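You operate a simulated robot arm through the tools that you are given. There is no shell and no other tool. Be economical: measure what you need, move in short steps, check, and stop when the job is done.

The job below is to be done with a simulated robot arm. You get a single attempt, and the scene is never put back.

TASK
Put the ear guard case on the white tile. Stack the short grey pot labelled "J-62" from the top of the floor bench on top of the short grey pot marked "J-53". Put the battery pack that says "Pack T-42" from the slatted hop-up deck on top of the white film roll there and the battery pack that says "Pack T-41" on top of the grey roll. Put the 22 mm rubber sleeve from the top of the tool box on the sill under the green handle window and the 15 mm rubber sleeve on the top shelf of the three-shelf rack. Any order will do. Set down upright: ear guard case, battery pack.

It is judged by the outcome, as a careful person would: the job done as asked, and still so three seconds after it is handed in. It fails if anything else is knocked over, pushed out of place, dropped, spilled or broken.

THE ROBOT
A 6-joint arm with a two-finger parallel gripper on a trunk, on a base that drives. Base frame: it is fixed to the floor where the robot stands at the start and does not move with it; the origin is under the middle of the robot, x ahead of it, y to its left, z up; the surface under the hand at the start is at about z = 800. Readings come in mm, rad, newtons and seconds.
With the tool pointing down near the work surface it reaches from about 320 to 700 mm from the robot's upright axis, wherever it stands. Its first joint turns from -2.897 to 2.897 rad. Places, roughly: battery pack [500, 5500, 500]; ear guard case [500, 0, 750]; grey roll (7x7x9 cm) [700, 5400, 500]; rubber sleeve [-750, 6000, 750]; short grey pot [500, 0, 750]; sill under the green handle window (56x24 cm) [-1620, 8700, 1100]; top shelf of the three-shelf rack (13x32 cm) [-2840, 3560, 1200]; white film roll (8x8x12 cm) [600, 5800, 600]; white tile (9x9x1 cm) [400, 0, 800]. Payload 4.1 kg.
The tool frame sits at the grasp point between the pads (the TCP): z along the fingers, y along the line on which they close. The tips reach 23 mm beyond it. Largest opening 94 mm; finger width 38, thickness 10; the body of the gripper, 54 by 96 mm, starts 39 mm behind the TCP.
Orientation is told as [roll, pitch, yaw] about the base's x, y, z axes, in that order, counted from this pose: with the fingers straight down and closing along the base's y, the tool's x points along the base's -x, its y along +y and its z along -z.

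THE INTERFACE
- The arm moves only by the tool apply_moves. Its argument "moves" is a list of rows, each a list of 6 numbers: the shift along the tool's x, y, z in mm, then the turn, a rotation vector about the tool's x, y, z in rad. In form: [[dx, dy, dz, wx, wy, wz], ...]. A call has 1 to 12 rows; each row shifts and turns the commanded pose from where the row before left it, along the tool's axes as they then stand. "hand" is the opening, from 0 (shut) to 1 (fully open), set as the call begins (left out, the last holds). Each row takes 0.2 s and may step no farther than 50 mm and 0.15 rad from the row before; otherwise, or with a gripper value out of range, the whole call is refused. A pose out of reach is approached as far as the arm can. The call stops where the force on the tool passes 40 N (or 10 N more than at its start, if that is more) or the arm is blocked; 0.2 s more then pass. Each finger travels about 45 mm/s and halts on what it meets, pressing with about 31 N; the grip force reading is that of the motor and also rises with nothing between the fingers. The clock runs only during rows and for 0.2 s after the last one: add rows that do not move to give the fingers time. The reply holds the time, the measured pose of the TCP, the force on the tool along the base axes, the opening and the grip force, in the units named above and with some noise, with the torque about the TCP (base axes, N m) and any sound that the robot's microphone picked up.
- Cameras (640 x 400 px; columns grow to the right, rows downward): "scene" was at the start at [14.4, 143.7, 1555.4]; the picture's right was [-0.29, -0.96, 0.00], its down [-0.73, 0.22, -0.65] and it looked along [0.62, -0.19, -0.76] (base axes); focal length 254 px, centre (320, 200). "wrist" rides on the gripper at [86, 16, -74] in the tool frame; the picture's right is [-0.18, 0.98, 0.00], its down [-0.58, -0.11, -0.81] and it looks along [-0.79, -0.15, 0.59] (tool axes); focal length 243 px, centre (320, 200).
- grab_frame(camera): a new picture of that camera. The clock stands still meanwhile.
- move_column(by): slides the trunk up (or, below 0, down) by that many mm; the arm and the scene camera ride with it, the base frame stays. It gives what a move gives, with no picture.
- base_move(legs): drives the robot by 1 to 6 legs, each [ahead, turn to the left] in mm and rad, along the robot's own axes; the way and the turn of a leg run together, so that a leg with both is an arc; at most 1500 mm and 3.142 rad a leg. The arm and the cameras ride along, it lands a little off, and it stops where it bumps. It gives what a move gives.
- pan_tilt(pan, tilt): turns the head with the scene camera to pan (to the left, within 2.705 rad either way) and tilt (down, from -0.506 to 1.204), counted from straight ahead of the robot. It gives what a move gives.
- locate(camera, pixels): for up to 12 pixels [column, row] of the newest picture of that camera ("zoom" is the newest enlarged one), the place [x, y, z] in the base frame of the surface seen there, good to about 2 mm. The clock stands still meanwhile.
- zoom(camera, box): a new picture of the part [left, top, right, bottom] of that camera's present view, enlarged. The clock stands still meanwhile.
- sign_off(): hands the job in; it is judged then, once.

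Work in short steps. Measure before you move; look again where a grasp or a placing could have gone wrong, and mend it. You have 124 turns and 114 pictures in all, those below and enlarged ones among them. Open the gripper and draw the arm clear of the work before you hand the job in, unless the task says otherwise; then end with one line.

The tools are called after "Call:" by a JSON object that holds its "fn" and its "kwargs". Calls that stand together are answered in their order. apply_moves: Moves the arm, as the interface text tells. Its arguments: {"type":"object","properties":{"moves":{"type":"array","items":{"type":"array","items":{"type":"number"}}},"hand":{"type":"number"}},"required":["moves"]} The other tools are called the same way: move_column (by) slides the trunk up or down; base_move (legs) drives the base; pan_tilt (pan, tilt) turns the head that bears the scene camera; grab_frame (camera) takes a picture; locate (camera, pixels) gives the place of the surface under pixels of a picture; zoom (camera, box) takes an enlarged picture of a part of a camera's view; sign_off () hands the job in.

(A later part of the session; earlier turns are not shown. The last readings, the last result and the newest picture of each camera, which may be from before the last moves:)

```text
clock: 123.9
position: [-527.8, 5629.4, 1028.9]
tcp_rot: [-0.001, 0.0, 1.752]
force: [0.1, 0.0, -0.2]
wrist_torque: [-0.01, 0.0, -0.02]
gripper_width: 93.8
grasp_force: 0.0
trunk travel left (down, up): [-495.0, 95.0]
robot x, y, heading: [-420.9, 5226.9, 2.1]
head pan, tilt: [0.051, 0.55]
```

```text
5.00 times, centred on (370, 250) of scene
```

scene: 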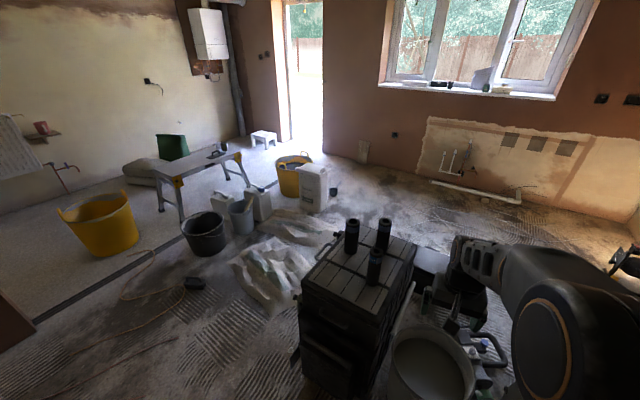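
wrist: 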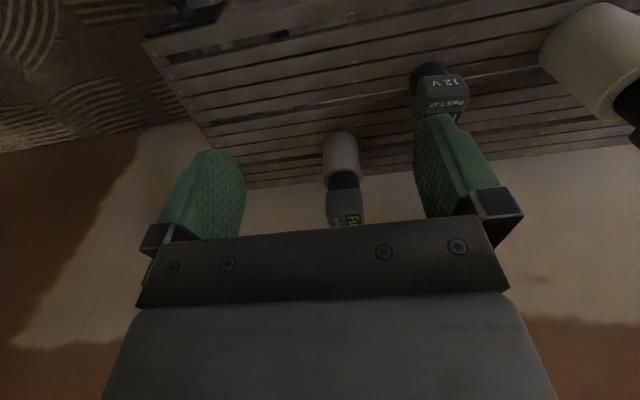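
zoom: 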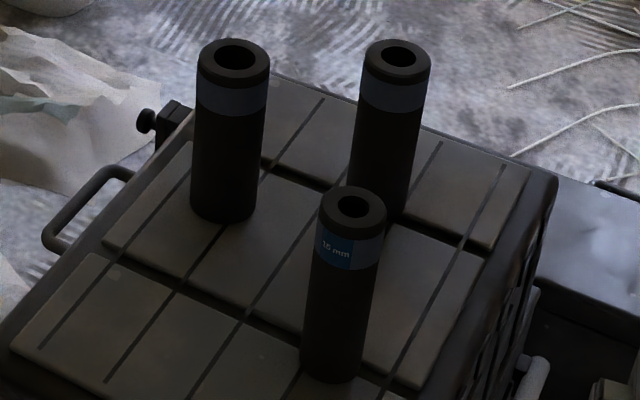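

Sleeve C at (-785,5865) is the 15 mm one. The other two labels face away. I drive round to face the tool box squarely from its y− side, stopping short first.

Call:
{"fn": "base_move", "kwargs": {"legs": [[0, 1.264], [453, 0], [0, -1.793]]}}

Call:
{"fn": "pan_tilt", "kwargs": {"pan": 0.1, "tilt": 0.75}}

Call:
{"fn": "grab_frame", "kwargs": {"camera": "scene"}}

```text
clock: 134.1
position: [-747.4, 5531.4, 1030.3]
tcp_rot: [0.001, -0.002, 1.233]
force: [-0.5, -0.3, 0.4]
wrist_torque: [0.0, -0.01, 0.01]
gripper_width: 94.0
grasp_force: 0.0
trunk travel left (down, up): [-495.0, 95.0]
robot x, y, heading: [-849.8, 5127.0, 1.581]
head pan, tilt: [0.051, 0.55]
```

```text
clock: 134.8
position: [-747.6, 5531.7, 1028.8]
tcp_rot: [0.0, 0.001, 1.233]
force: [-0.3, -0.6, -0.2]
wrist_torque: [0.01, -0.03, 0.02]
gripper_width: 94.1
grasp_force: 0.0
trunk travel left (down, up): [-495.0, 95.0]
robot x, y, heading: [-851.8, 5128.8, 1.578]
head pan, tilt: [0.099, 0.75]
```

```text
54 pictures are left
```

scene: 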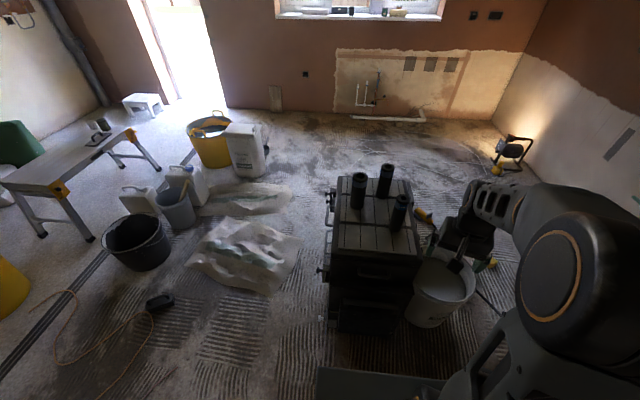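

I locate the robot's platform edge and the tool box's lower front to know how far I can approach.

Call:
{"fn": "locate", "kwargs": {"camera": "scene", "pixels": [[340, 372], [400, 374], [318, 380], [340, 328], [390, 332], [335, 345], [337, 270], [412, 270], [430, 310], [358, 176], [387, 167], [401, 198]]}}

Call:
{"fn": "zoom", "kwargs": {"camera": "scene", "box": [330, 155, 430, 245]}}

```text
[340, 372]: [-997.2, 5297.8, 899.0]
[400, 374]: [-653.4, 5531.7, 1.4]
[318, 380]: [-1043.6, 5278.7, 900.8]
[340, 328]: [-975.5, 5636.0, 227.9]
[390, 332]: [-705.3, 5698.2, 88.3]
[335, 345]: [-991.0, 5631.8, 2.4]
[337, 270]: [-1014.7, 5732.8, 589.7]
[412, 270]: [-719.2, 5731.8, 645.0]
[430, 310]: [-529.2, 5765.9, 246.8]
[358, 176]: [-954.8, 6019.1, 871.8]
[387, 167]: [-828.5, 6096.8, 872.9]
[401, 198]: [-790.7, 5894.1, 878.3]
```

```text
4.44 times, centred on (380, 200) of scene
```

zoom: 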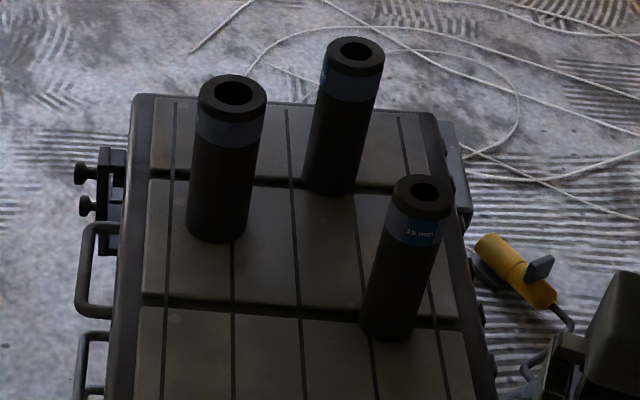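

The robot can approach about 180 mm more before the tool box's base at y≈5632. I do that, then swing the wrist camera to the tool box's left side to read the other labels.

Call:
{"fn": "base_move", "kwargs": {"legs": [[180, 0]]}}

Call:
{"fn": "apply_moves", "kwargs": {"moves": [[-2, 44, 0, 0, 0, 0], [-2, 44, 0, 0, 0, 0], [-2, 44, 0, 0, 0, 0], [-2, 44, 0, 0, 0, 0], [-2, 44, 0, 0, 0, 0], [-2, 44, 0, 0, 0, 0], [-2, 44, 0, 0, 0, 0], [-2, 44, 0, 0, 0, 0], [-2, 40, 0, 0, 0, 0], [0, 0, 0, 0, 0, 0]]}}

Call:
{"fn": "apply_moves", "kwargs": {"moves": [[0, 0, 0, 0, 0, 0.137], [0, 0, 0, 0, 0, 0.137], [0, 0, 0, 0, 0, 0.137], [0, 0, 0, 0, 0, 0.137], [0, 0, 0, 0, 0, 0.137], [0, 0, 0, 0, 0, 0.137], [0, 0, 0, 0, 0, 0.137], [0, 0, 0, 0, 0, 0.137], [0, 0, 0, 0, 0, 0.137], [0, 0, 0, 0, 0, 0]]}}

Call:
{"fn": "grab_frame", "kwargs": {"camera": "wrist"}}

```text
clock: 136.3
position: [-749.0, 5709.0, 1030.4]
tcp_rot: [0.001, -0.001, 1.232]
force: [0.6, 0.2, -0.2]
wrist_torque: [-0.04, 0.03, 0.01]
gripper_width: 94.1
grasp_force: 0.0
trunk travel left (down, up): [-495.0, 95.0]
robot x, y, heading: [-852.4, 5307.8, 1.575]
head pan, tilt: [0.099, 0.75]
```

```text
clock: 138.5
position: [-1112.2, 5859.0, 1031.0]
tcp_rot: [-0.001, -0.001, 1.229]
force: [-0.5, 0.1, -0.4]
wrist_torque: [-0.04, 0.0, 0.01]
gripper_width: 94.1
grasp_force: 0.1
trunk travel left (down, up): [-495.0, 95.0]
robot x, y, heading: [-851.6, 5307.9, 1.572]
head pan, tilt: [0.099, 0.75]
```

```text
clock: 140.7
position: [-1111.1, 5856.5, 1028.2]
tcp_rot: [0.001, 0.002, -0.004]
force: [-0.5, 0.6, 0.7]
wrist_torque: [0.01, -0.01, 0.0]
gripper_width: 94.3
grasp_force: 0.2
trunk travel left (down, up): [-495.0, 95.0]
robot x, y, heading: [-847.8, 5307.2, 1.578]
head pan, tilt: [0.099, 0.75]
```

```text
52 pictures are left
```

wrist: 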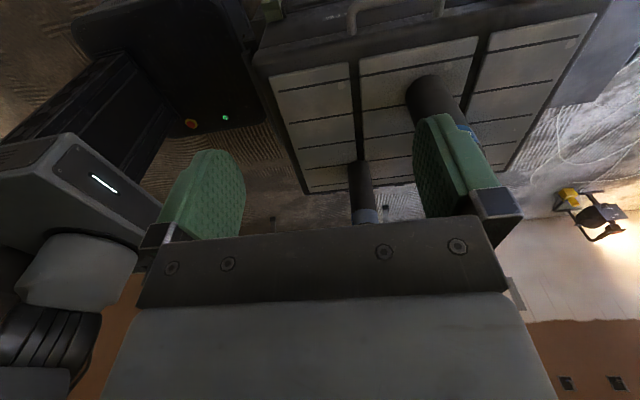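

The right finger hides the sleeves. I turn the wrist camera 0.42 rad towards +y and back off a bit.

Call:
{"fn": "apply_moves", "kwargs": {"moves": [[20, 0, 0, 0, 0, -0.14], [20, 0, 0, 0, 0, -0.14], [10, 0, 0, 0, 0, -0.14], [0, 0, 0, 0, 0, 0]]}}

Call:
{"fn": "grab_frame", "kwargs": {"camera": "wrist"}}

Call:
{"fn": "zoom", "kwargs": {"camera": "wrist", "box": [230, 60, 430, 240]}}

```text
clock: 141.7
position: [-1162.3, 5851.8, 1028.3]
tcp_rot: [0.001, -0.001, 0.417]
force: [0.0, -0.2, 0.5]
wrist_torque: [0.02, 0.0, -0.01]
gripper_width: 93.9
grasp_force: 0.1
trunk travel left (down, up): [-495.0, 95.0]
robot x, y, heading: [-850.4, 5307.6, 1.575]
head pan, tilt: [0.099, 0.75]
```

```text
51 pictures are left
```

wrist: 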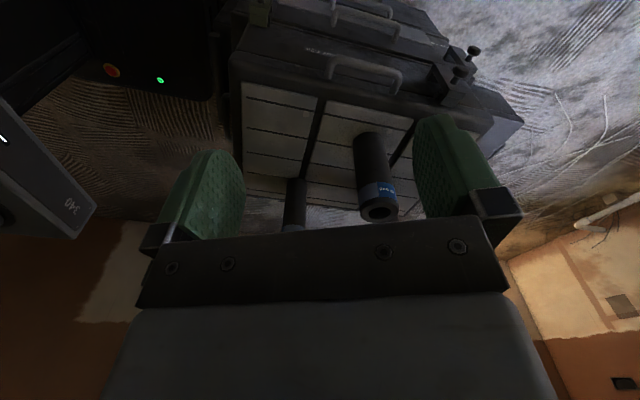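

```text
2.22 times, centred on (330, 150) of wrist
```

zoom: 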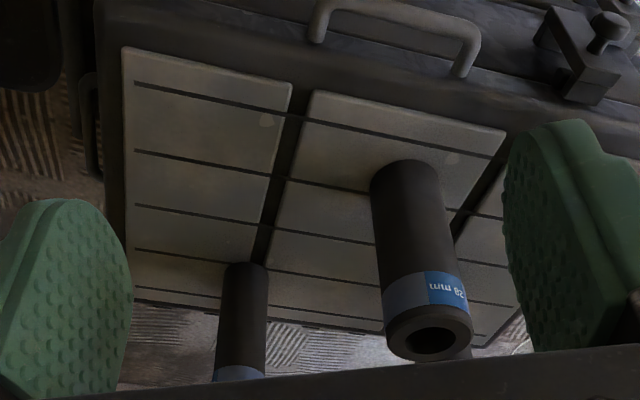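

Call:
{"fn": "zoom", "kwargs": {"camera": "wrist", "box": [355, 165, 405, 225]}}

```text
6.67 times, centred on (380, 195) of wrist
```

zoom: 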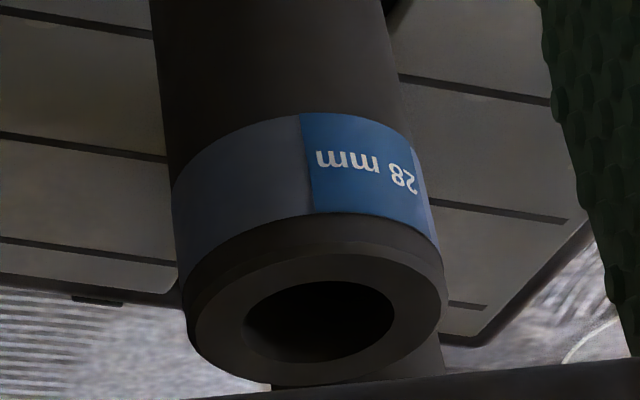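

Sleeve A is 28 mm, so B at the back (-832,6085) must be the 22 mm. I take the 15 mm sleeve first, turning the gripper to yaw π/2 and viewing it from in front.

Call:
{"fn": "apply_moves", "kwargs": {"moves": [[0, 0, 0, 0, 0, -0.144], [0, 0, 0, 0, 0, -0.144], [0, 0, 0, 0, 0, -0.144], [0, 0, 0, 0, 0, -0.144], [0, 0, 0, 0, 0, -0.144], [0, 0, 0, 0, 0, -0.144], [0, 0, 0, 0, 0, -0.144], [0, 0, 0, 0, 0, -0.145], [0, 0, 0, 0, 0, 0]]}}

Call:
{"fn": "apply_moves", "kwargs": {"moves": [[15, -46, 0, 0, 0, 0], [15, -46, 0, 0, 0, 0], [15, -46, 0, 0, 0, 0], [15, -46, 0, 0, 0, 0], [0, -46, 0, 0, 0, 0], [0, -46, 0, 0, 0, 0], [0, -46, 0, 0, 0, 0], [0, -46, 0, 0, 0, 0], [0, 0, 35, 0, 0, 0], [0, 0, 0, 0, 0, 0]]}}

Call:
{"fn": "grab_frame", "kwargs": {"camera": "wrist"}}

```text
clock: 143.7
position: [-1162.4, 5851.3, 1030.2]
tcp_rot: [0.0, -0.002, 1.571]
force: [0.2, -0.2, -0.5]
wrist_torque: [-0.01, -0.01, 0.0]
gripper_width: 94.1
grasp_force: 0.1
trunk travel left (down, up): [-495.0, 95.0]
robot x, y, heading: [-848.5, 5304.9, 1.578]
head pan, tilt: [0.099, 0.75]
```

```text
clock: 145.9
position: [-792.8, 5792.2, 994.2]
tcp_rot: [0.0, 0.0, 1.572]
force: [-0.4, 0.5, 0.4]
wrist_torque: [-0.02, 0.03, 0.04]
gripper_width: 94.1
grasp_force: 0.1
trunk travel left (down, up): [-495.0, 95.0]
robot x, y, heading: [-851.6, 5311.2, 1.582]
head pan, tilt: [0.099, 0.75]
```

```text
48 pictures are left
```

wrist: 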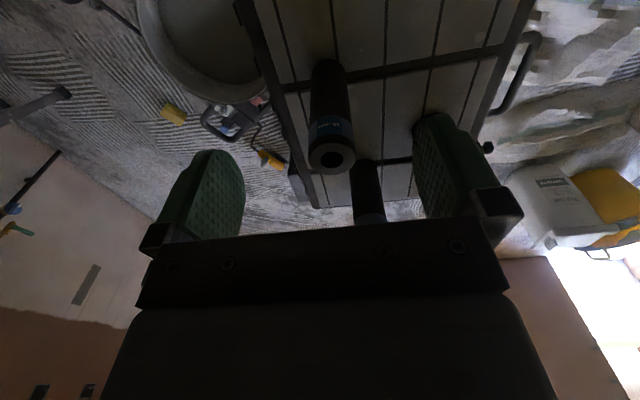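

Call:
{"fn": "zoom", "kwargs": {"camera": "wrist", "box": [290, 50, 390, 190]}}

Call:
{"fn": "locate", "kwargs": {"camera": "wrist", "pixels": [[311, 155], [353, 154], [332, 142], [325, 170], [345, 147], [312, 130], [349, 125], [315, 80], [345, 78], [320, 68], [338, 172]]}}

```text
2.86 times, centred on (340, 120) of wrist
```

zoom: 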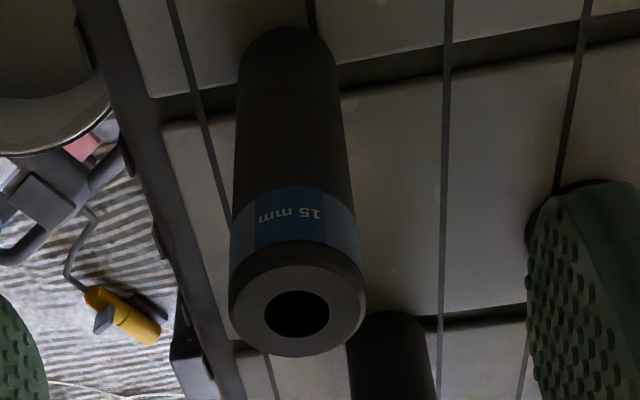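

```text
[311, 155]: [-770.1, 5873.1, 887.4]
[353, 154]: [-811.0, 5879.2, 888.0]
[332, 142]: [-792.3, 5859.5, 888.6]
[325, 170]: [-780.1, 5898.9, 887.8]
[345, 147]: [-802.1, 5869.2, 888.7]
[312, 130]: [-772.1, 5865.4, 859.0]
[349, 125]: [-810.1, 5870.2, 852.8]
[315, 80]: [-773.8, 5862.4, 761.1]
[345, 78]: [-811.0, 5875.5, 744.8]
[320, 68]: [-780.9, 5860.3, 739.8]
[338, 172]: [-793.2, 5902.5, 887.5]
```

The 15 mm sleeve is centred at (-791,5881), radius ≈21, top z 888. I move over it, descend to z≈856 and grip, also locating the panel height for the bottom.

Call:
{"fn": "locate", "kwargs": {"camera": "wrist", "pixels": [[360, 80], [375, 110], [300, 95], [325, 59]]}}

Call:
{"fn": "apply_moves", "kwargs": {"moves": [[-45, -1, 0, 0, 0, 0], [-44, -1, 0, 0, 0, 0], [0, 0, 45, 0, 0, 0], [0, 0, 45, 0, 0, 0], [0, 0, 30, 0, 0, 0], [0, 0, 18, 0, 0, 0], [0, 0, 0, 0, 0, 0]]}}

Call:
{"fn": "grab_frame", "kwargs": {"camera": "wrist"}}

```text
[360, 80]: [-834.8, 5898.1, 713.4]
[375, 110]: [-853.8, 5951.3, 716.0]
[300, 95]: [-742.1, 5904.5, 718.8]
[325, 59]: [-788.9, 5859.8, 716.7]
```

```text
clock: 147.5
position: [-791.1, 5881.5, 855.6]
tcp_rot: [0.0, -0.001, 1.57]
force: [0.7, 0.5, -0.4]
wrist_torque: [0.02, -0.02, -0.01]
gripper_width: 94.2
grasp_force: 0.0
trunk travel left (down, up): [-495.0, 95.0]
robot x, y, heading: [-853.7, 5306.4, 1.577]
head pan, tilt: [0.099, 0.75]
```

```text
46 pictures are left
```

wrist: 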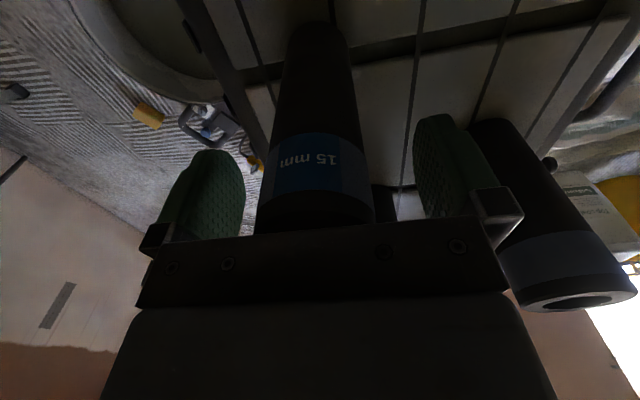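

Good: the bottom is at about z 716, 140 mm under the TCP. I close, lift, and raise the trunk to test how high I can get.

Call:
{"fn": "apply_moves", "kwargs": {"moves": [[0, 0, 0, 0, 0, 0], [0, 0, 0, 0, 0, 0], [0, 0, 0, 0, 0, 0], [0, 0, 0, 0, 0, 0], [0, 0, 0, 0, 0, 0], [0, 0, 0, 0, 0, 0], [0, 0, 0, 0, 0, 0]], "hand": 0}}

Call:
{"fn": "apply_moves", "kwargs": {"moves": [[0, 0, -40, 0, 0, 0], [0, 0, -45, 0, 0, 0], [0, 0, -45, 0, 0, 0], [0, 0, -45, 0, 0, 0], [0, 0, -45, 0, 0, 0], [0, 0, 0, 0, 0, 0]]}}

Call:
{"fn": "move_column", "kwargs": {"by": 95}}

Call:
{"fn": "grab_frame", "kwargs": {"camera": "wrist"}}

```text
clock: 149.1
position: [-790.4, 5880.4, 855.9]
tcp_rot: [0.0, -0.001, 1.572]
force: [-0.3, 0.5, 0.3]
wrist_torque: [0.03, 0.03, -0.02]
gripper_width: 48.7
grasp_force: 31.0
trunk travel left (down, up): [-495.0, 95.0]
robot x, y, heading: [-851.5, 5304.0, 1.576]
head pan, tilt: [0.099, 0.75]
```

```text
clock: 150.5
position: [-790.5, 5882.6, 1075.3]
tcp_rot: [0.001, 0.001, 1.571]
force: [-0.9, -0.3, -0.2]
wrist_torque: [0.05, -0.01, 0.0]
gripper_width: 48.7
grasp_force: 30.7
trunk travel left (down, up): [-495.0, 95.0]
robot x, y, heading: [-850.4, 5309.7, 1.579]
head pan, tilt: [0.099, 0.75]
```

```text
clock: 151.8
position: [-790.6, 5882.5, 1168.9]
tcp_rot: [-0.001, -0.001, 1.571]
force: [0.5, -0.1, -0.7]
wrist_torque: [0.0, 0.0, -0.02]
gripper_width: 48.3
grasp_force: 30.7
trunk travel left (down, up): [-590.0, 0.0]
robot x, y, heading: [-854.0, 5304.1, 1.575]
head pan, tilt: [0.099, 0.75]
```

```text
45 pictures are left
```

wrist: 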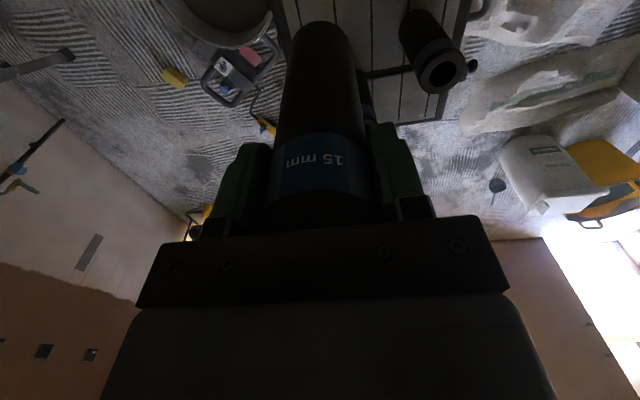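

Held. I pull in and raise to z≈1365 to confirm that shelf-height placement is reachable.

Call:
{"fn": "apply_moves", "kwargs": {"moves": [[20, 6, -40, 0, 0, 0], [20, 6, -40, 0, 0, 0], [20, 6, -40, 0, 0, 0], [20, 6, -40, 0, 0, 0], [20, 6, -36, 0, 0, 0], [0, 0, 0, 0, 0, 0]]}}

```text
clock: 153.2
position: [-817.6, 5782.3, 1366.8]
tcp_rot: [0.0, 0.001, 1.571]
force: [-0.2, 0.3, -1.1]
wrist_torque: [0.04, 0.0, -0.03]
gripper_width: 48.5
grasp_force: 30.8
trunk travel left (down, up): [-590.0, 0.0]
robot x, y, heading: [-851.8, 5310.5, 1.576]
head pan, tilt: [0.099, 0.75]
```

Reachable (z=1367 at 475 mm radius). I back away and look towards the rack at (-2840,3560).

Call:
{"fn": "base_move", "kwargs": {"legs": [[-450, 0], [0, 1.571]]}}

Call:
{"fn": "pan_tilt", "kwargs": {"pan": 0.45, "tilt": 0.35}}

Call:
{"fn": "grab_frame", "kwargs": {"camera": "scene"}}

```text
clock: 159.7
position: [-1325.0, 4892.6, 1366.9]
tcp_rot: [0.0, 0.0, -3.132]
force: [0.1, -0.2, -0.3]
wrist_torque: [-0.02, 0.01, 0.02]
gripper_width: 48.5
grasp_force: 31.2
trunk travel left (down, up): [-590.0, 0.0]
robot x, y, heading: [-845.5, 4861.5, -3.127]
head pan, tilt: [0.099, 0.75]
```

```text
clock: 160.6
position: [-1325.5, 4892.8, 1367.4]
tcp_rot: [0.001, -0.001, -3.132]
force: [0.0, -0.6, -0.2]
wrist_torque: [0.0, 0.01, 0.01]
gripper_width: 48.5
grasp_force: 31.2
trunk travel left (down, up): [-590.0, 0.0]
robot x, y, heading: [-848.1, 4866.1, -3.13]
head pan, tilt: [0.45, 0.351]
```

```text
44 pictures are left
```

scene: 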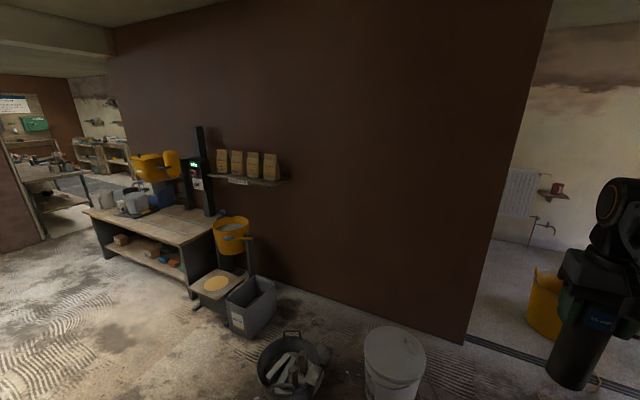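

I locate the wall and its end, to see which side of it the rack is on.

Call:
{"fn": "locate", "kwargs": {"camera": "scene", "pixels": [[380, 250], [465, 338], [250, 182], [520, 190], [550, 193], [480, 345], [395, 340], [290, 350], [245, 300], [230, 220], [520, 300], [600, 380]]}}

```text
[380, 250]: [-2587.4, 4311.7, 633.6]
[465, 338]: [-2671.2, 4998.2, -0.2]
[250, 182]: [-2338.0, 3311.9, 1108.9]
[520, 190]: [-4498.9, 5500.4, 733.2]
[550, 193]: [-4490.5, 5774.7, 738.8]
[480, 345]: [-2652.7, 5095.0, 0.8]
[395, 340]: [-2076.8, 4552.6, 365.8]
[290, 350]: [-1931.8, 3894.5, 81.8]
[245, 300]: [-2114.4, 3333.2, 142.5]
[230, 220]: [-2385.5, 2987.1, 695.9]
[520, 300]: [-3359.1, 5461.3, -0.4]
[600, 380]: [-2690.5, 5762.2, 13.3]
```

The rack must be behind the wall (wall plane x≈-2600, ending at y≈5000). I look at the opening to the next room.

Call:
{"fn": "pan_tilt", "kwargs": {"pan": -0.15, "tilt": 0.4}}

Call:
{"fn": "grab_frame", "kwargs": {"camera": "scene"}}

Call:
{"fn": "locate", "kwargs": {"camera": "scene", "pixels": [[200, 330], [370, 300], [420, 330], [380, 285], [450, 260], [520, 300], [250, 345], [330, 280], [250, 250], [480, 330], [300, 370], [400, 380]]}}

```text
clock: 161.6
position: [-1324.9, 4892.9, 1366.9]
tcp_rot: [0.0, 0.001, -3.133]
force: [-0.1, -0.4, 0.3]
wrist_torque: [0.01, 0.0, -0.02]
gripper_width: 48.6
grasp_force: 30.8
trunk travel left (down, up): [-590.0, 0.0]
robot x, y, heading: [-846.7, 4864.7, -3.127]
head pan, tilt: [-0.15, 0.4]
```

```text
43 pictures are left
```

scene: 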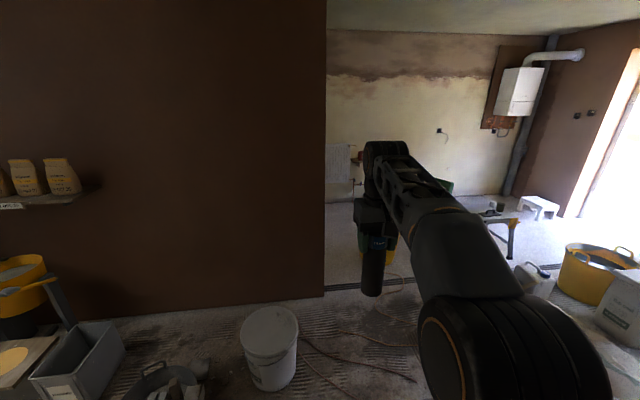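

```text
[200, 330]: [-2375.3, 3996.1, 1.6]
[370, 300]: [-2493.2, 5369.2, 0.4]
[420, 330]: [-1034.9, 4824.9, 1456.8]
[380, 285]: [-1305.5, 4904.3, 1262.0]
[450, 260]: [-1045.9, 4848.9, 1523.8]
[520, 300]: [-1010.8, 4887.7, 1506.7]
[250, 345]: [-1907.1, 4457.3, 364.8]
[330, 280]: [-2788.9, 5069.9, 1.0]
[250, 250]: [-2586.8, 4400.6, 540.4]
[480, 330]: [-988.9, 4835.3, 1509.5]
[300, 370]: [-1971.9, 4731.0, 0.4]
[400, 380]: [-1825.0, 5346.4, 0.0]
```

The opening lies between the wall end (y≈5000) and a yellow tub. I drive nearer to (-1700,5150) and look from there with the arm swung aside in view.

Call:
{"fn": "base_move", "kwargs": {"legs": [[0, -0.336], [850, 0], [0, 0.32]]}}

Call:
{"fn": "pan_tilt", "kwargs": {"pan": -0.5, "tilt": 0.6}}

Call:
{"fn": "grab_frame", "kwargs": {"camera": "scene"}}

Call:
{"fn": "pan_tilt", "kwargs": {"pan": 0.35, "tilt": 0.6}}

Call:
{"fn": "grab_frame", "kwargs": {"camera": "scene"}}

```text
clock: 168.2
position: [-2135.2, 5197.1, 1366.7]
tcp_rot: [0.002, 0.0, 3.111]
force: [0.0, 0.2, 0.0]
wrist_torque: [0.0, -0.01, 0.03]
gripper_width: 48.6
grasp_force: 31.1
trunk travel left (down, up): [-590.0, 0.0]
robot x, y, heading: [-1658.8, 5146.6, 3.118]
head pan, tilt: [-0.15, 0.4]
```

```text
clock: 169.1
position: [-2135.5, 5197.2, 1367.2]
tcp_rot: [0.0, 0.0, 3.112]
force: [0.1, -0.2, 0.2]
wrist_torque: [0.07, -0.03, 0.01]
gripper_width: 48.4
grasp_force: 31.1
trunk travel left (down, up): [-590.0, 0.0]
robot x, y, heading: [-1661.1, 5150.0, 3.122]
head pan, tilt: [-0.499, 0.6]
```

```text
42 pictures are left
```

scene: 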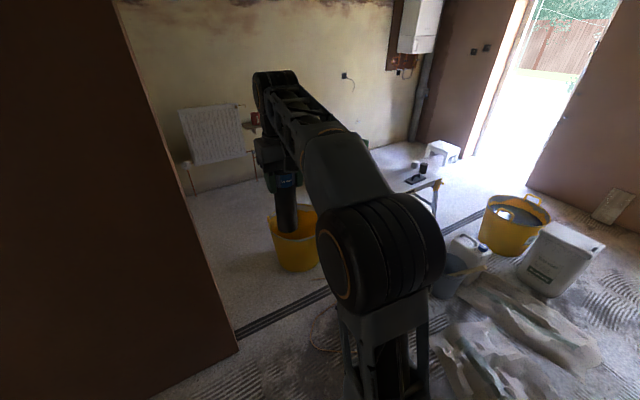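

```text
clock: 170.2
position: [-2135.6, 5198.0, 1367.2]
tcp_rot: [0.0, 0.0, 3.112]
force: [0.1, -0.2, 0.5]
wrist_torque: [0.04, 0.0, -0.02]
gripper_width: 48.5
grasp_force: 31.0
trunk travel left (down, up): [-590.0, 0.0]
robot x, y, heading: [-1659.8, 5148.4, 3.115]
head pan, tilt: [0.351, 0.6]
```

```text
41 pictures are left
```

scene: 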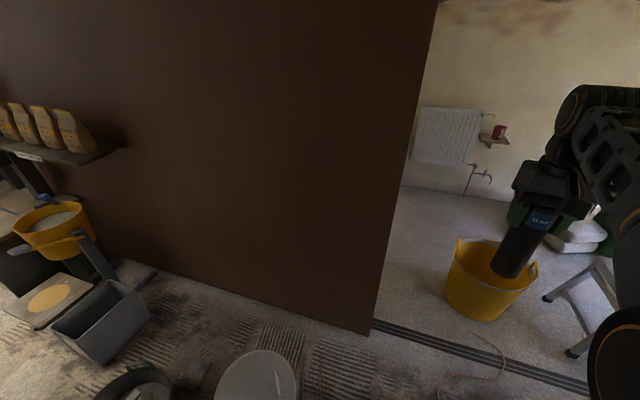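

Call:
{"fn": "locate", "kwargs": {"camera": "scene", "pixels": [[368, 334], [445, 295], [480, 320], [495, 240], [455, 240], [570, 352], [546, 297], [410, 190], [440, 200], [400, 260], [470, 380], [288, 385]]}}

```text
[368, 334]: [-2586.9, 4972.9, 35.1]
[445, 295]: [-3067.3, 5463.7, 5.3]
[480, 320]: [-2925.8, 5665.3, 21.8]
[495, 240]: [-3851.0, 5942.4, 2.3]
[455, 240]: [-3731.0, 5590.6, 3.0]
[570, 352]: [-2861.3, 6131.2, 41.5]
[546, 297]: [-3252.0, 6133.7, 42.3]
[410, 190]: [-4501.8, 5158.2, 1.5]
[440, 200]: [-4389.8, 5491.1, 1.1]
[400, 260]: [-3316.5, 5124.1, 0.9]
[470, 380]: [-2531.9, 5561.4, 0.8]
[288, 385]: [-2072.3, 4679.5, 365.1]
```

The tub's rim is about 570 mm from the wall end, so I need my base's size. I look down at it.

Call:
{"fn": "pan_tilt", "kwargs": {"pan": 0.7, "tilt": 1.2}}

Call:
{"fn": "grab_frame", "kwargs": {"camera": "scene"}}

Call:
{"fn": "locate", "kwargs": {"camera": "scene", "pixels": [[320, 330], [400, 300], [260, 380], [340, 390], [480, 330], [200, 330], [440, 380], [560, 380], [320, 280], [420, 260]]}}

```text
clock: 171.2
position: [-2135.5, 5196.6, 1367.1]
tcp_rot: [0.0, 0.0, 3.111]
force: [0.1, -0.3, 0.3]
wrist_torque: [-0.02, 0.04, 0.01]
gripper_width: 48.5
grasp_force: 30.9
trunk travel left (down, up): [-590.0, 0.0]
robot x, y, heading: [-1659.5, 5149.3, 3.113]
head pan, tilt: [0.7, 1.201]
```

```text
40 pictures are left
```

scene: 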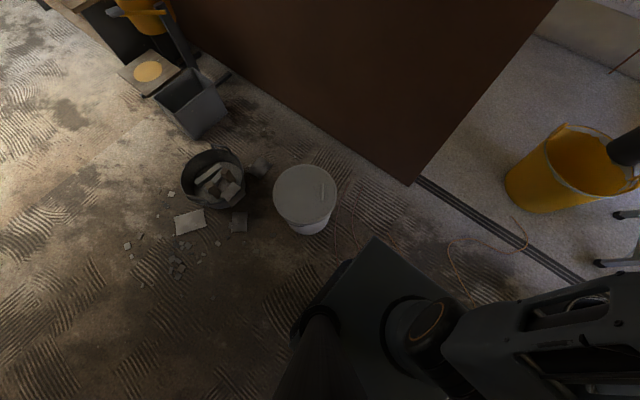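

```text
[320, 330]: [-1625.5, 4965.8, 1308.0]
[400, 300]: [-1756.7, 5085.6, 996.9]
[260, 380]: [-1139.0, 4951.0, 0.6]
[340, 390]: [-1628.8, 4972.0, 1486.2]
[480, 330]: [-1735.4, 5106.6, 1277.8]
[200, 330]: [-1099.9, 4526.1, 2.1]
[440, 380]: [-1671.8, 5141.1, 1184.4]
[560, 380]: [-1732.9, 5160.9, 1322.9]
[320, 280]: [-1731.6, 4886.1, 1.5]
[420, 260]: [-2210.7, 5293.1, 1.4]
```

Call:
{"fn": "locate", "kwargs": {"camera": "scene", "pixels": [[374, 245], [345, 264], [350, 275], [320, 290], [440, 280], [295, 325], [345, 268], [300, 310], [375, 270], [305, 290]]}}

Call:
{"fn": "zoom", "kwargs": {"camera": "scene", "box": [270, 220, 470, 345]}}

```text
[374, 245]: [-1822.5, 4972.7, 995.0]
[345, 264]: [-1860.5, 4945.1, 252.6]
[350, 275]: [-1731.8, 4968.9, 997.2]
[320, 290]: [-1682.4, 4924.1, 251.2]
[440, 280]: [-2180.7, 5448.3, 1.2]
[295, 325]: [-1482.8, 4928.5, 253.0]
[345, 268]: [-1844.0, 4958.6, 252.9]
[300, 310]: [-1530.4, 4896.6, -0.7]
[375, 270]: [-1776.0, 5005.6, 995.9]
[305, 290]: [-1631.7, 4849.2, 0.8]
```

```text
3.20 times, centred on (370, 282) of scene
```

zoom: 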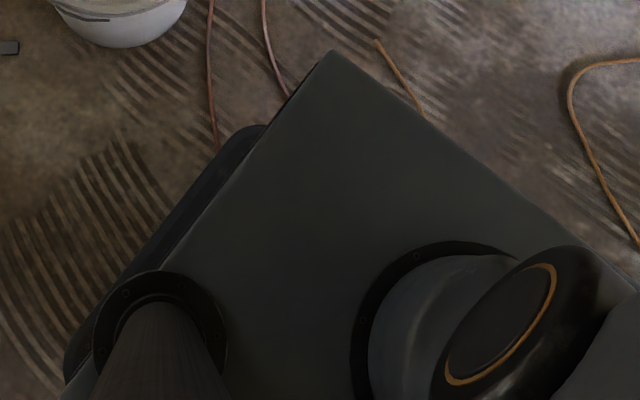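

My base is about 450 mm wide, and the gap along the diagonal is about 590 mm. I check the cable lying in the opening and the exact wall end from this view.

Call:
{"fn": "zoom", "kwargs": {"camera": "scene", "box": [330, 120, 640, 320]}}

Call:
{"fn": "locate", "kwargs": {"camera": "scene", "pixels": [[407, 184], [415, 176], [512, 165], [520, 205], [508, 178], [525, 240], [455, 242], [470, 298], [335, 240], [360, 220], [620, 213], [600, 263]]}}

```text
2.00 times, centred on (485, 220) of scene
```

zoom: 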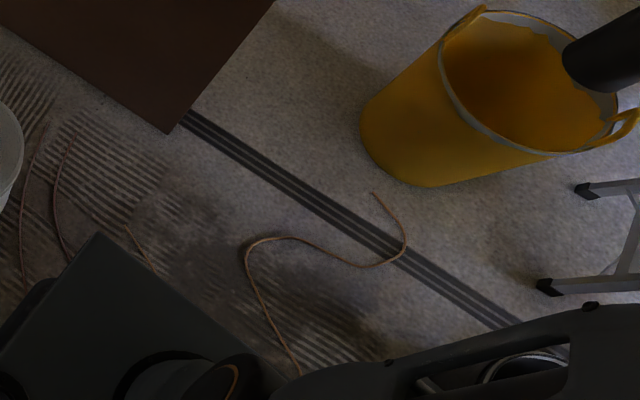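

```text
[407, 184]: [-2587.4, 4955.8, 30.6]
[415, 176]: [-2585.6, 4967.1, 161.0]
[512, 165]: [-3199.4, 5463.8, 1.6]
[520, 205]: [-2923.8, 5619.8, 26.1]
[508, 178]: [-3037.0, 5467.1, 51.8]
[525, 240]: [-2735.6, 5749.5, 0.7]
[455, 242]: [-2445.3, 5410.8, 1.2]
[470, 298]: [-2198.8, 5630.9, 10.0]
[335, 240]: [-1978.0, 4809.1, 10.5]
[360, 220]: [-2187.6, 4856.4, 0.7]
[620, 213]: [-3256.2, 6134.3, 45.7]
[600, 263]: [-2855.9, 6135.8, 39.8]
```

The cable already runs under my base with no effect, so it is harmless. I go to a start point (-2235,5564) and align to heading 3.665 for the diagonal passage.

Call:
{"fn": "base_move", "kwargs": {"legs": [[0, -0.598], [709, 0], [0, 1.148]]}}

Call:
{"fn": "pan_tilt", "kwargs": {"pan": 0.3, "tilt": 0.8}}

Call:
{"fn": "grab_frame", "kwargs": {"camera": "scene"}}

```text
clock: 175.3
position: [-2328.9, 5683.0, 1371.3]
tcp_rot: [-0.003, -0.007, 2.503]
force: [-2.3, 0.8, -0.3]
wrist_torque: [-0.13, -0.12, 0.01]
gripper_width: 48.3
grasp_force: 30.7
trunk travel left (down, up): [-590.0, 0.0]
robot x, y, heading: [-1972.8, 5376.9, 2.513]
head pan, tilt: [0.7, 1.201]
stopped in leg 2: the robot was blocked; the commanded pose is now the measured one
```

```text
clock: 176.2
position: [-2327.0, 5680.5, 1373.1]
tcp_rot: [-0.003, -0.012, 2.501]
force: [-0.8, -0.6, -1.0]
wrist_torque: [-0.04, -0.01, 0.01]
gripper_width: 48.4
grasp_force: 31.2
trunk travel left (down, up): [-590.0, 0.0]
robot x, y, heading: [-1972.0, 5375.7, 2.509]
head pan, tilt: [0.3, 0.799]
```

```text
37 pictures are left
```

scene: 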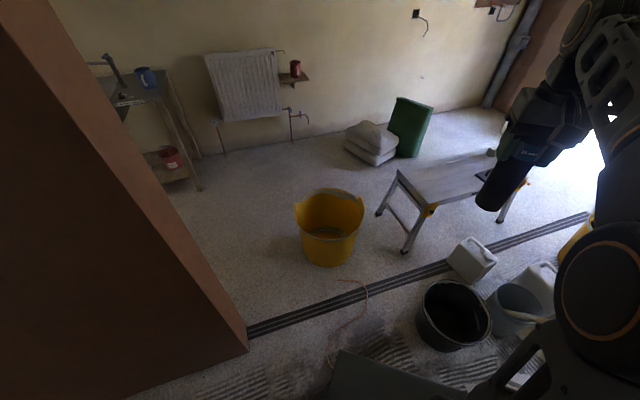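

I was blocked. I look down in front to see what I touched, and locate things here, including the rack seen at (140,100).

Call:
{"fn": "locate", "kwargs": {"camera": "scene", "pixels": [[140, 100], [175, 170], [455, 285], [420, 310], [430, 345], [248, 348], [262, 325], [330, 260], [298, 230], [340, 355], [405, 385], [120, 95]]}}

Call:
{"fn": "pan_tilt", "kwargs": {"pan": -0.15, "tilt": 1.2}}

Call:
{"fn": "grab_frame", "kwargs": {"camera": "scene"}}

```text
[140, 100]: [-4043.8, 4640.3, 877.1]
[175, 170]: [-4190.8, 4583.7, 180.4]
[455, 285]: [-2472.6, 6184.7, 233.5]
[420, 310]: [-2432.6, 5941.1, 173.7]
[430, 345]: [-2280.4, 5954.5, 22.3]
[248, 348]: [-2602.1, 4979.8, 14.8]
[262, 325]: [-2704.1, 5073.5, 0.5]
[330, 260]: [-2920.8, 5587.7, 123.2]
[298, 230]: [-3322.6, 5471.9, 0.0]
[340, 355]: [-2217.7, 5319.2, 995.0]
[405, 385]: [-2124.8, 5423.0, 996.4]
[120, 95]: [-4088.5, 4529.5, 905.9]
```

```text
clock: 177.1
position: [-2326.2, 5680.1, 1372.4]
tcp_rot: [-0.002, -0.012, 2.505]
force: [-0.5, -0.1, 0.3]
wrist_torque: [-0.01, 0.0, 0.03]
gripper_width: 48.4
grasp_force: 30.9
trunk travel left (down, up): [-590.0, 0.0]
robot x, y, heading: [-1971.3, 5376.0, 2.509]
head pan, tilt: [-0.15, 1.201]
```

```text
36 pictures are left
```

scene: 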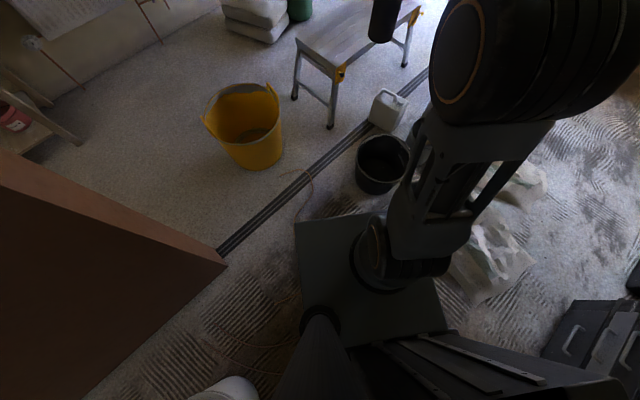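

The base hides whatever I touched (likely the small black item on the cord). I back off 200 mm and look.

Call:
{"fn": "base_move", "kwargs": {"legs": [[-200, 0]]}}

Call:
{"fn": "grab_frame", "kwargs": {"camera": "scene"}}

```text
clock: 178.7
position: [-2164.8, 5560.4, 1373.1]
tcp_rot: [-0.002, -0.013, 2.505]
force: [0.0, -0.7, 0.1]
wrist_torque: [0.0, 0.02, 0.04]
gripper_width: 48.4
grasp_force: 30.9
trunk travel left (down, up): [-590.0, 0.0]
robot x, y, heading: [-1808.6, 5255.7, 2.508]
head pan, tilt: [-0.15, 1.201]
```

```text
35 pictures are left
```

scene: 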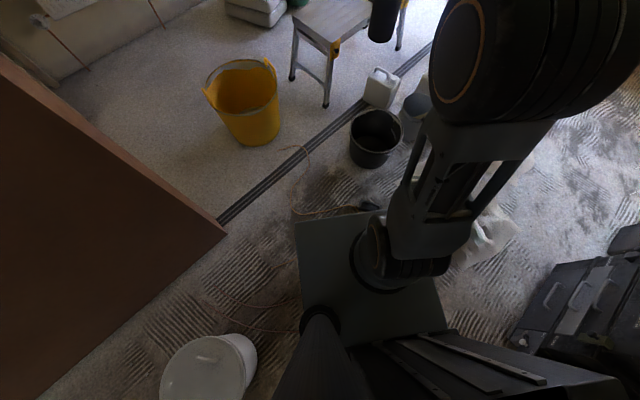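

The black item is at (370,207). I measure where it sits now to compare with its earlier location.

Call:
{"fn": "zoom", "kwargs": {"camera": "scene", "box": [280, 140, 440, 240]}}

Call:
{"fn": "locate", "kwargs": {"camera": "zoom", "pixels": [[345, 255], [370, 265], [395, 270], [330, 268], [290, 285], [100, 290], [310, 60], [380, 110]]}}

```text
4.00 times, centred on (360, 190) of scene
```

zoom: 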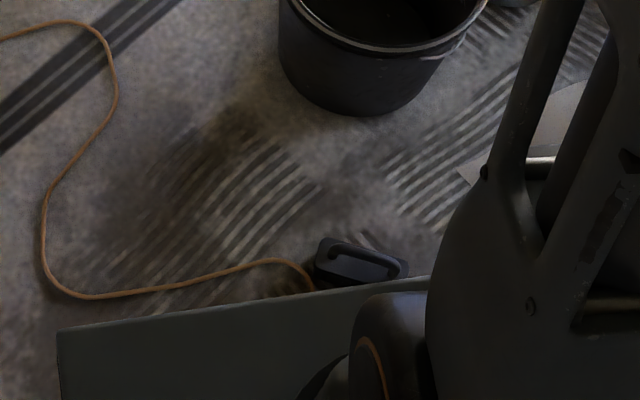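

```text
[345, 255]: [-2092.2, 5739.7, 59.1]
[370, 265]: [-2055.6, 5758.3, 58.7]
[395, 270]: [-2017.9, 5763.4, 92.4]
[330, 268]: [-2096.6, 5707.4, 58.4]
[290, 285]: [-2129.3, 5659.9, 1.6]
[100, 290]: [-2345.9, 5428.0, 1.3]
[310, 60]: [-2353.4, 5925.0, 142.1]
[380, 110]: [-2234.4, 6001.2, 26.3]
```

The item is at (-2060,5740), essentially where it appeared before; only my front corner touched it. I take a line further left: to (-2408,5464), then turn to 3.665.

Call:
{"fn": "base_move", "kwargs": {"legs": [[0, 0.302], [635, 0], [0, 0.855]]}}

Call:
{"fn": "pan_tilt", "kwargs": {"pan": 0.35, "tilt": 0.6}}

Call:
{"fn": "grab_frame", "kwargs": {"camera": "scene"}}

```text
clock: 185.3
position: [-2825.8, 5263.4, 1373.8]
tcp_rot: [-0.001, -0.013, -2.637]
force: [-0.8, -0.4, 0.2]
wrist_torque: [0.02, 0.0, 0.01]
gripper_width: 48.3
grasp_force: 30.5
trunk travel left (down, up): [-590.0, 0.0]
robot x, y, heading: [-2399.5, 5459.4, -2.633]
head pan, tilt: [-0.15, 1.201]
```

```text
clock: 186.3
position: [-2825.6, 5264.6, 1372.9]
tcp_rot: [-0.001, -0.01, -2.636]
force: [-0.4, -1.2, 0.0]
wrist_torque: [-0.01, 0.0, -0.02]
gripper_width: 48.4
grasp_force: 31.3
trunk travel left (down, up): [-590.0, 0.0]
robot x, y, heading: [-2401.9, 5461.4, -2.631]
head pan, tilt: [0.351, 0.6]
```

```text
33 pictures are left
```

scene: 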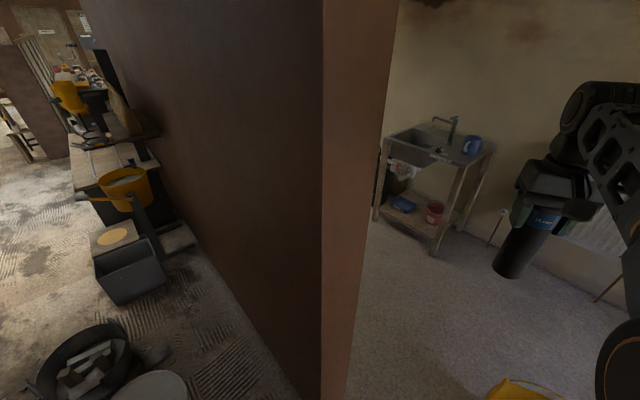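

Call:
{"fn": "locate", "kwargs": {"camera": "scene", "pixels": [[325, 300], [350, 380], [362, 300], [380, 150], [490, 390], [520, 380], [430, 250], [375, 215]]}}

```text
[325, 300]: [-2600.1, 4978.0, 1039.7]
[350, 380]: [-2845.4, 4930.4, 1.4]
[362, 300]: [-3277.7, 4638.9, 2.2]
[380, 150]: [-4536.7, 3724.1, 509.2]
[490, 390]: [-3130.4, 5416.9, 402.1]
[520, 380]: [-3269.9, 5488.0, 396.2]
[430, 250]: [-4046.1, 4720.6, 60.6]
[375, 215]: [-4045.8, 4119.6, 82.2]
```

The gap leaves about 37 mm each side with heading 3.59 (the wall is ~190 mm thick). I turn −0.06 and advance 450 mm, then check.

Call:
{"fn": "base_move", "kwargs": {"legs": [[0, -0.06], [300, 0]]}}

Call:
{"fn": "pan_tilt", "kwargs": {"pan": 0.5, "tilt": 1.1}}

Call:
{"fn": "grab_frame", "kwargs": {"camera": "scene"}}

```text
clock: 188.8
position: [-3103.8, 5162.3, 1372.7]
tcp_rot: [-0.001, -0.009, -2.699]
force: [-0.2, 0.3, -0.9]
wrist_torque: [0.01, -0.02, 0.01]
gripper_width: 48.1
grasp_force: 31.0
trunk travel left (down, up): [-590.0, 0.0]
robot x, y, heading: [-2665.8, 5337.1, -2.697]
head pan, tilt: [0.351, 0.6]
```

```text
clock: 189.7
position: [-3103.5, 5163.4, 1372.7]
tcp_rot: [-0.003, -0.013, -2.703]
force: [0.6, -0.4, -0.3]
wrist_torque: [-0.03, 0.0, -0.02]
gripper_width: 48.1
grasp_force: 30.6
trunk travel left (down, up): [-590.0, 0.0]
robot x, y, heading: [-2669.7, 5332.9, -2.692]
head pan, tilt: [0.499, 1.1]
```

```text
32 pictures are left
```

scene: 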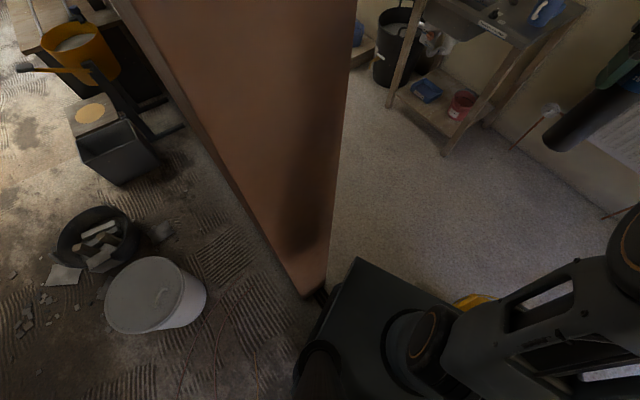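

Call:
{"fn": "locate", "kwargs": {"camera": "scene", "pixels": [[303, 297], [322, 285], [330, 270], [328, 240], [325, 292], [465, 300], [475, 305], [340, 200]]}}

```text
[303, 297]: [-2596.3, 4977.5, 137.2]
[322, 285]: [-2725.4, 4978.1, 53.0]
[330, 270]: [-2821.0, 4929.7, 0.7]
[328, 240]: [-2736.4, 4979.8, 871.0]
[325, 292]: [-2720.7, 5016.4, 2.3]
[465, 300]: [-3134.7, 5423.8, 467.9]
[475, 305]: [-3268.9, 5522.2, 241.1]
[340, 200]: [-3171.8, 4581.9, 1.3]
```

The far corner is at x≈-2740, so there is more room. I steer 0.05 left and drive through, then turn to face −y and look along the room.

Call:
{"fn": "base_move", "kwargs": {"legs": [[0, 0.05], [650, 0], [0, 1.04]]}}

Call:
{"fn": "pan_tilt", "kwargs": {"pan": 0.35, "tilt": 0.5}}

Call:
{"fn": "grab_frame", "kwargs": {"camera": "scene"}}

```text
clock: 192.3
position: [-3375.7, 4999.1, 1378.6]
tcp_rot: [0.005, -0.021, -2.651]
force: [-1.5, -0.4, -0.9]
wrist_torque: [0.03, -0.03, 0.0]
gripper_width: 48.2
grasp_force: 31.5
trunk travel left (down, up): [-590.0, 0.0]
robot x, y, heading: [-2953.0, 5178.5, -2.634]
head pan, tilt: [0.499, 1.1]
stopped in leg 2: the robot was blocked; the commanded pose is now the measured one
```

```text
clock: 193.3
position: [-3384.4, 4982.6, 1373.4]
tcp_rot: [-0.003, -0.011, -2.652]
force: [0.9, -1.8, -1.9]
wrist_torque: [0.06, -0.01, 0.01]
gripper_width: 48.3
grasp_force: 31.2
trunk travel left (down, up): [-590.0, 0.0]
robot x, y, heading: [-2954.3, 5177.1, -2.635]
head pan, tilt: [0.351, 0.499]
```

```text
31 pictures are left
```

scene: 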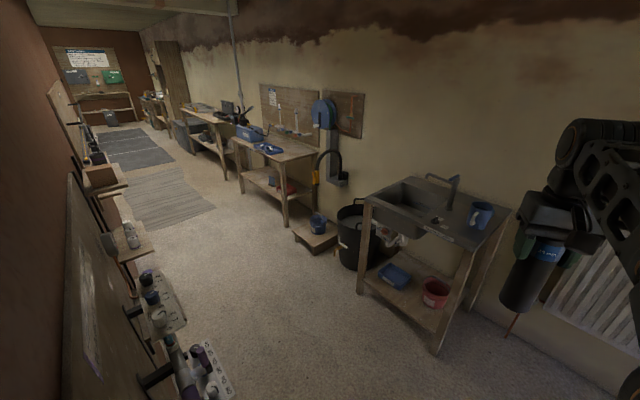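

Blocked again. I look down on both sides to see what is touching.

Call:
{"fn": "locate", "kwargs": {"camera": "scene", "pixels": [[165, 330], [205, 380], [130, 235], [100, 280], [150, 380], [85, 130], [100, 180], [70, 330]]}}

Call:
{"fn": "pan_tilt", "kwargs": {"pan": 0.6, "tilt": 1.2}}

Call:
{"fn": "grab_frame", "kwargs": {"camera": "scene"}}

Call:
{"fn": "pan_tilt", "kwargs": {"pan": -1.2, "tilt": 1.1}}

Call:
{"fn": "grab_frame", "kwargs": {"camera": "scene"}}

```text
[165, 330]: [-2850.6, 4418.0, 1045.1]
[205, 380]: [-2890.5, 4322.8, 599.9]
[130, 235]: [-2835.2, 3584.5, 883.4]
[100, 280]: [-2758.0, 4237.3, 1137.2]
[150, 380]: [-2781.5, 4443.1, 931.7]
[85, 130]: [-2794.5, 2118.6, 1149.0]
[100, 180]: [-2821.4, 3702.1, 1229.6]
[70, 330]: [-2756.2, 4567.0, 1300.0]
```

```text
clock: 194.4
position: [-3389.0, 4984.0, 1371.5]
tcp_rot: [-0.003, -0.009, -2.656]
force: [0.5, -0.4, -0.1]
wrist_torque: [0.0, -0.02, 0.04]
gripper_width: 47.8
grasp_force: 30.9
trunk travel left (down, up): [-590.0, 0.0]
robot x, y, heading: [-2952.3, 5176.1, -2.638]
head pan, tilt: [0.6, 1.201]
```

```text
30 pictures are left
```

scene: 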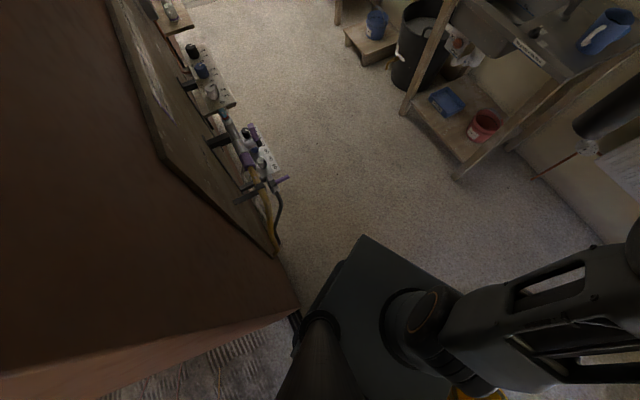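

```text
clock: 196.2
position: [-3384.7, 4984.7, 1373.4]
tcp_rot: [-0.002, -0.011, -2.656]
force: [-0.2, -0.7, 0.3]
wrist_torque: [-0.03, 0.0, 0.03]
gripper_width: 47.9
grasp_force: 31.2
trunk travel left (down, up): [-590.0, 0.0]
robot x, y, heading: [-2953.8, 5178.4, -2.636]
head pan, tilt: [-1.201, 1.1]
```

```text
29 pictures are left
```

scene: 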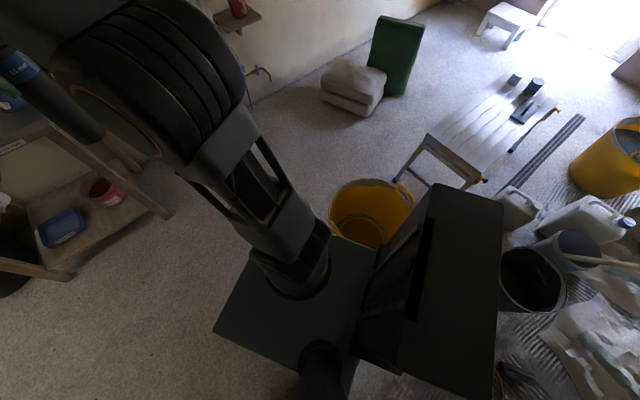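

I measure the tub's rim in this view to see whether it has moved or is touching.

Call:
{"fn": "locate", "kwargs": {"camera": "scene", "pixels": [[331, 208], [345, 186], [370, 179], [395, 184], [413, 200], [360, 215], [333, 225], [355, 240], [405, 215], [440, 200], [420, 260]]}}

Call:
{"fn": "zoom", "kwargs": {"camera": "scene", "box": [300, 160, 460, 280]}}

```text
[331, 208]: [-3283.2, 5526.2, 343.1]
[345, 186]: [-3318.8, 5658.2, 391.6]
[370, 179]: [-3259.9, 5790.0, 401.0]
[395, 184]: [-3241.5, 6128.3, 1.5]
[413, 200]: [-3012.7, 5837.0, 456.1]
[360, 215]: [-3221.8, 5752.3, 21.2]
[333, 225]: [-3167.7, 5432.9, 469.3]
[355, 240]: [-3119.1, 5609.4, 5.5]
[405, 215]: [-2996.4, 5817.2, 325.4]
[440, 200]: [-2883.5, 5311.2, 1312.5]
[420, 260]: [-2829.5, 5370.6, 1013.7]
```

```text
3.33 times, centred on (380, 220) of scene
```

zoom: 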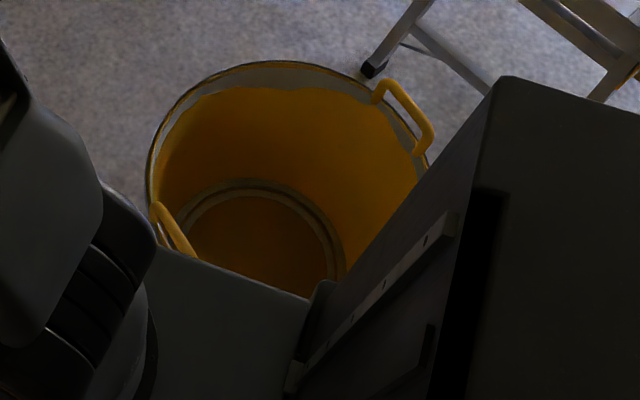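

I check the tub's bottom centre now (earlier estimate (-3088,5627)) to see if it shifted.

Call:
{"fn": "locate", "kwargs": {"camera": "zoom", "pixels": [[250, 190], [190, 240], [330, 240], [262, 235], [150, 200], [170, 225], [193, 253], [380, 85], [430, 140], [260, 65], [150, 170]]}}

```text
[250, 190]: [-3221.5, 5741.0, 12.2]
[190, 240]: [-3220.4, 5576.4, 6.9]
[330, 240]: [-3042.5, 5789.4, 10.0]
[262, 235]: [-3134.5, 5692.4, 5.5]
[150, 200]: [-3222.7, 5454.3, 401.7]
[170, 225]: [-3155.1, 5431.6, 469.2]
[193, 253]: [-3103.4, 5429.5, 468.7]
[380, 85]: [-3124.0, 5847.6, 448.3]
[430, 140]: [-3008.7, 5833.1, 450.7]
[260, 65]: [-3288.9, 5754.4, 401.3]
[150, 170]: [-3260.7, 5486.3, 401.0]
```

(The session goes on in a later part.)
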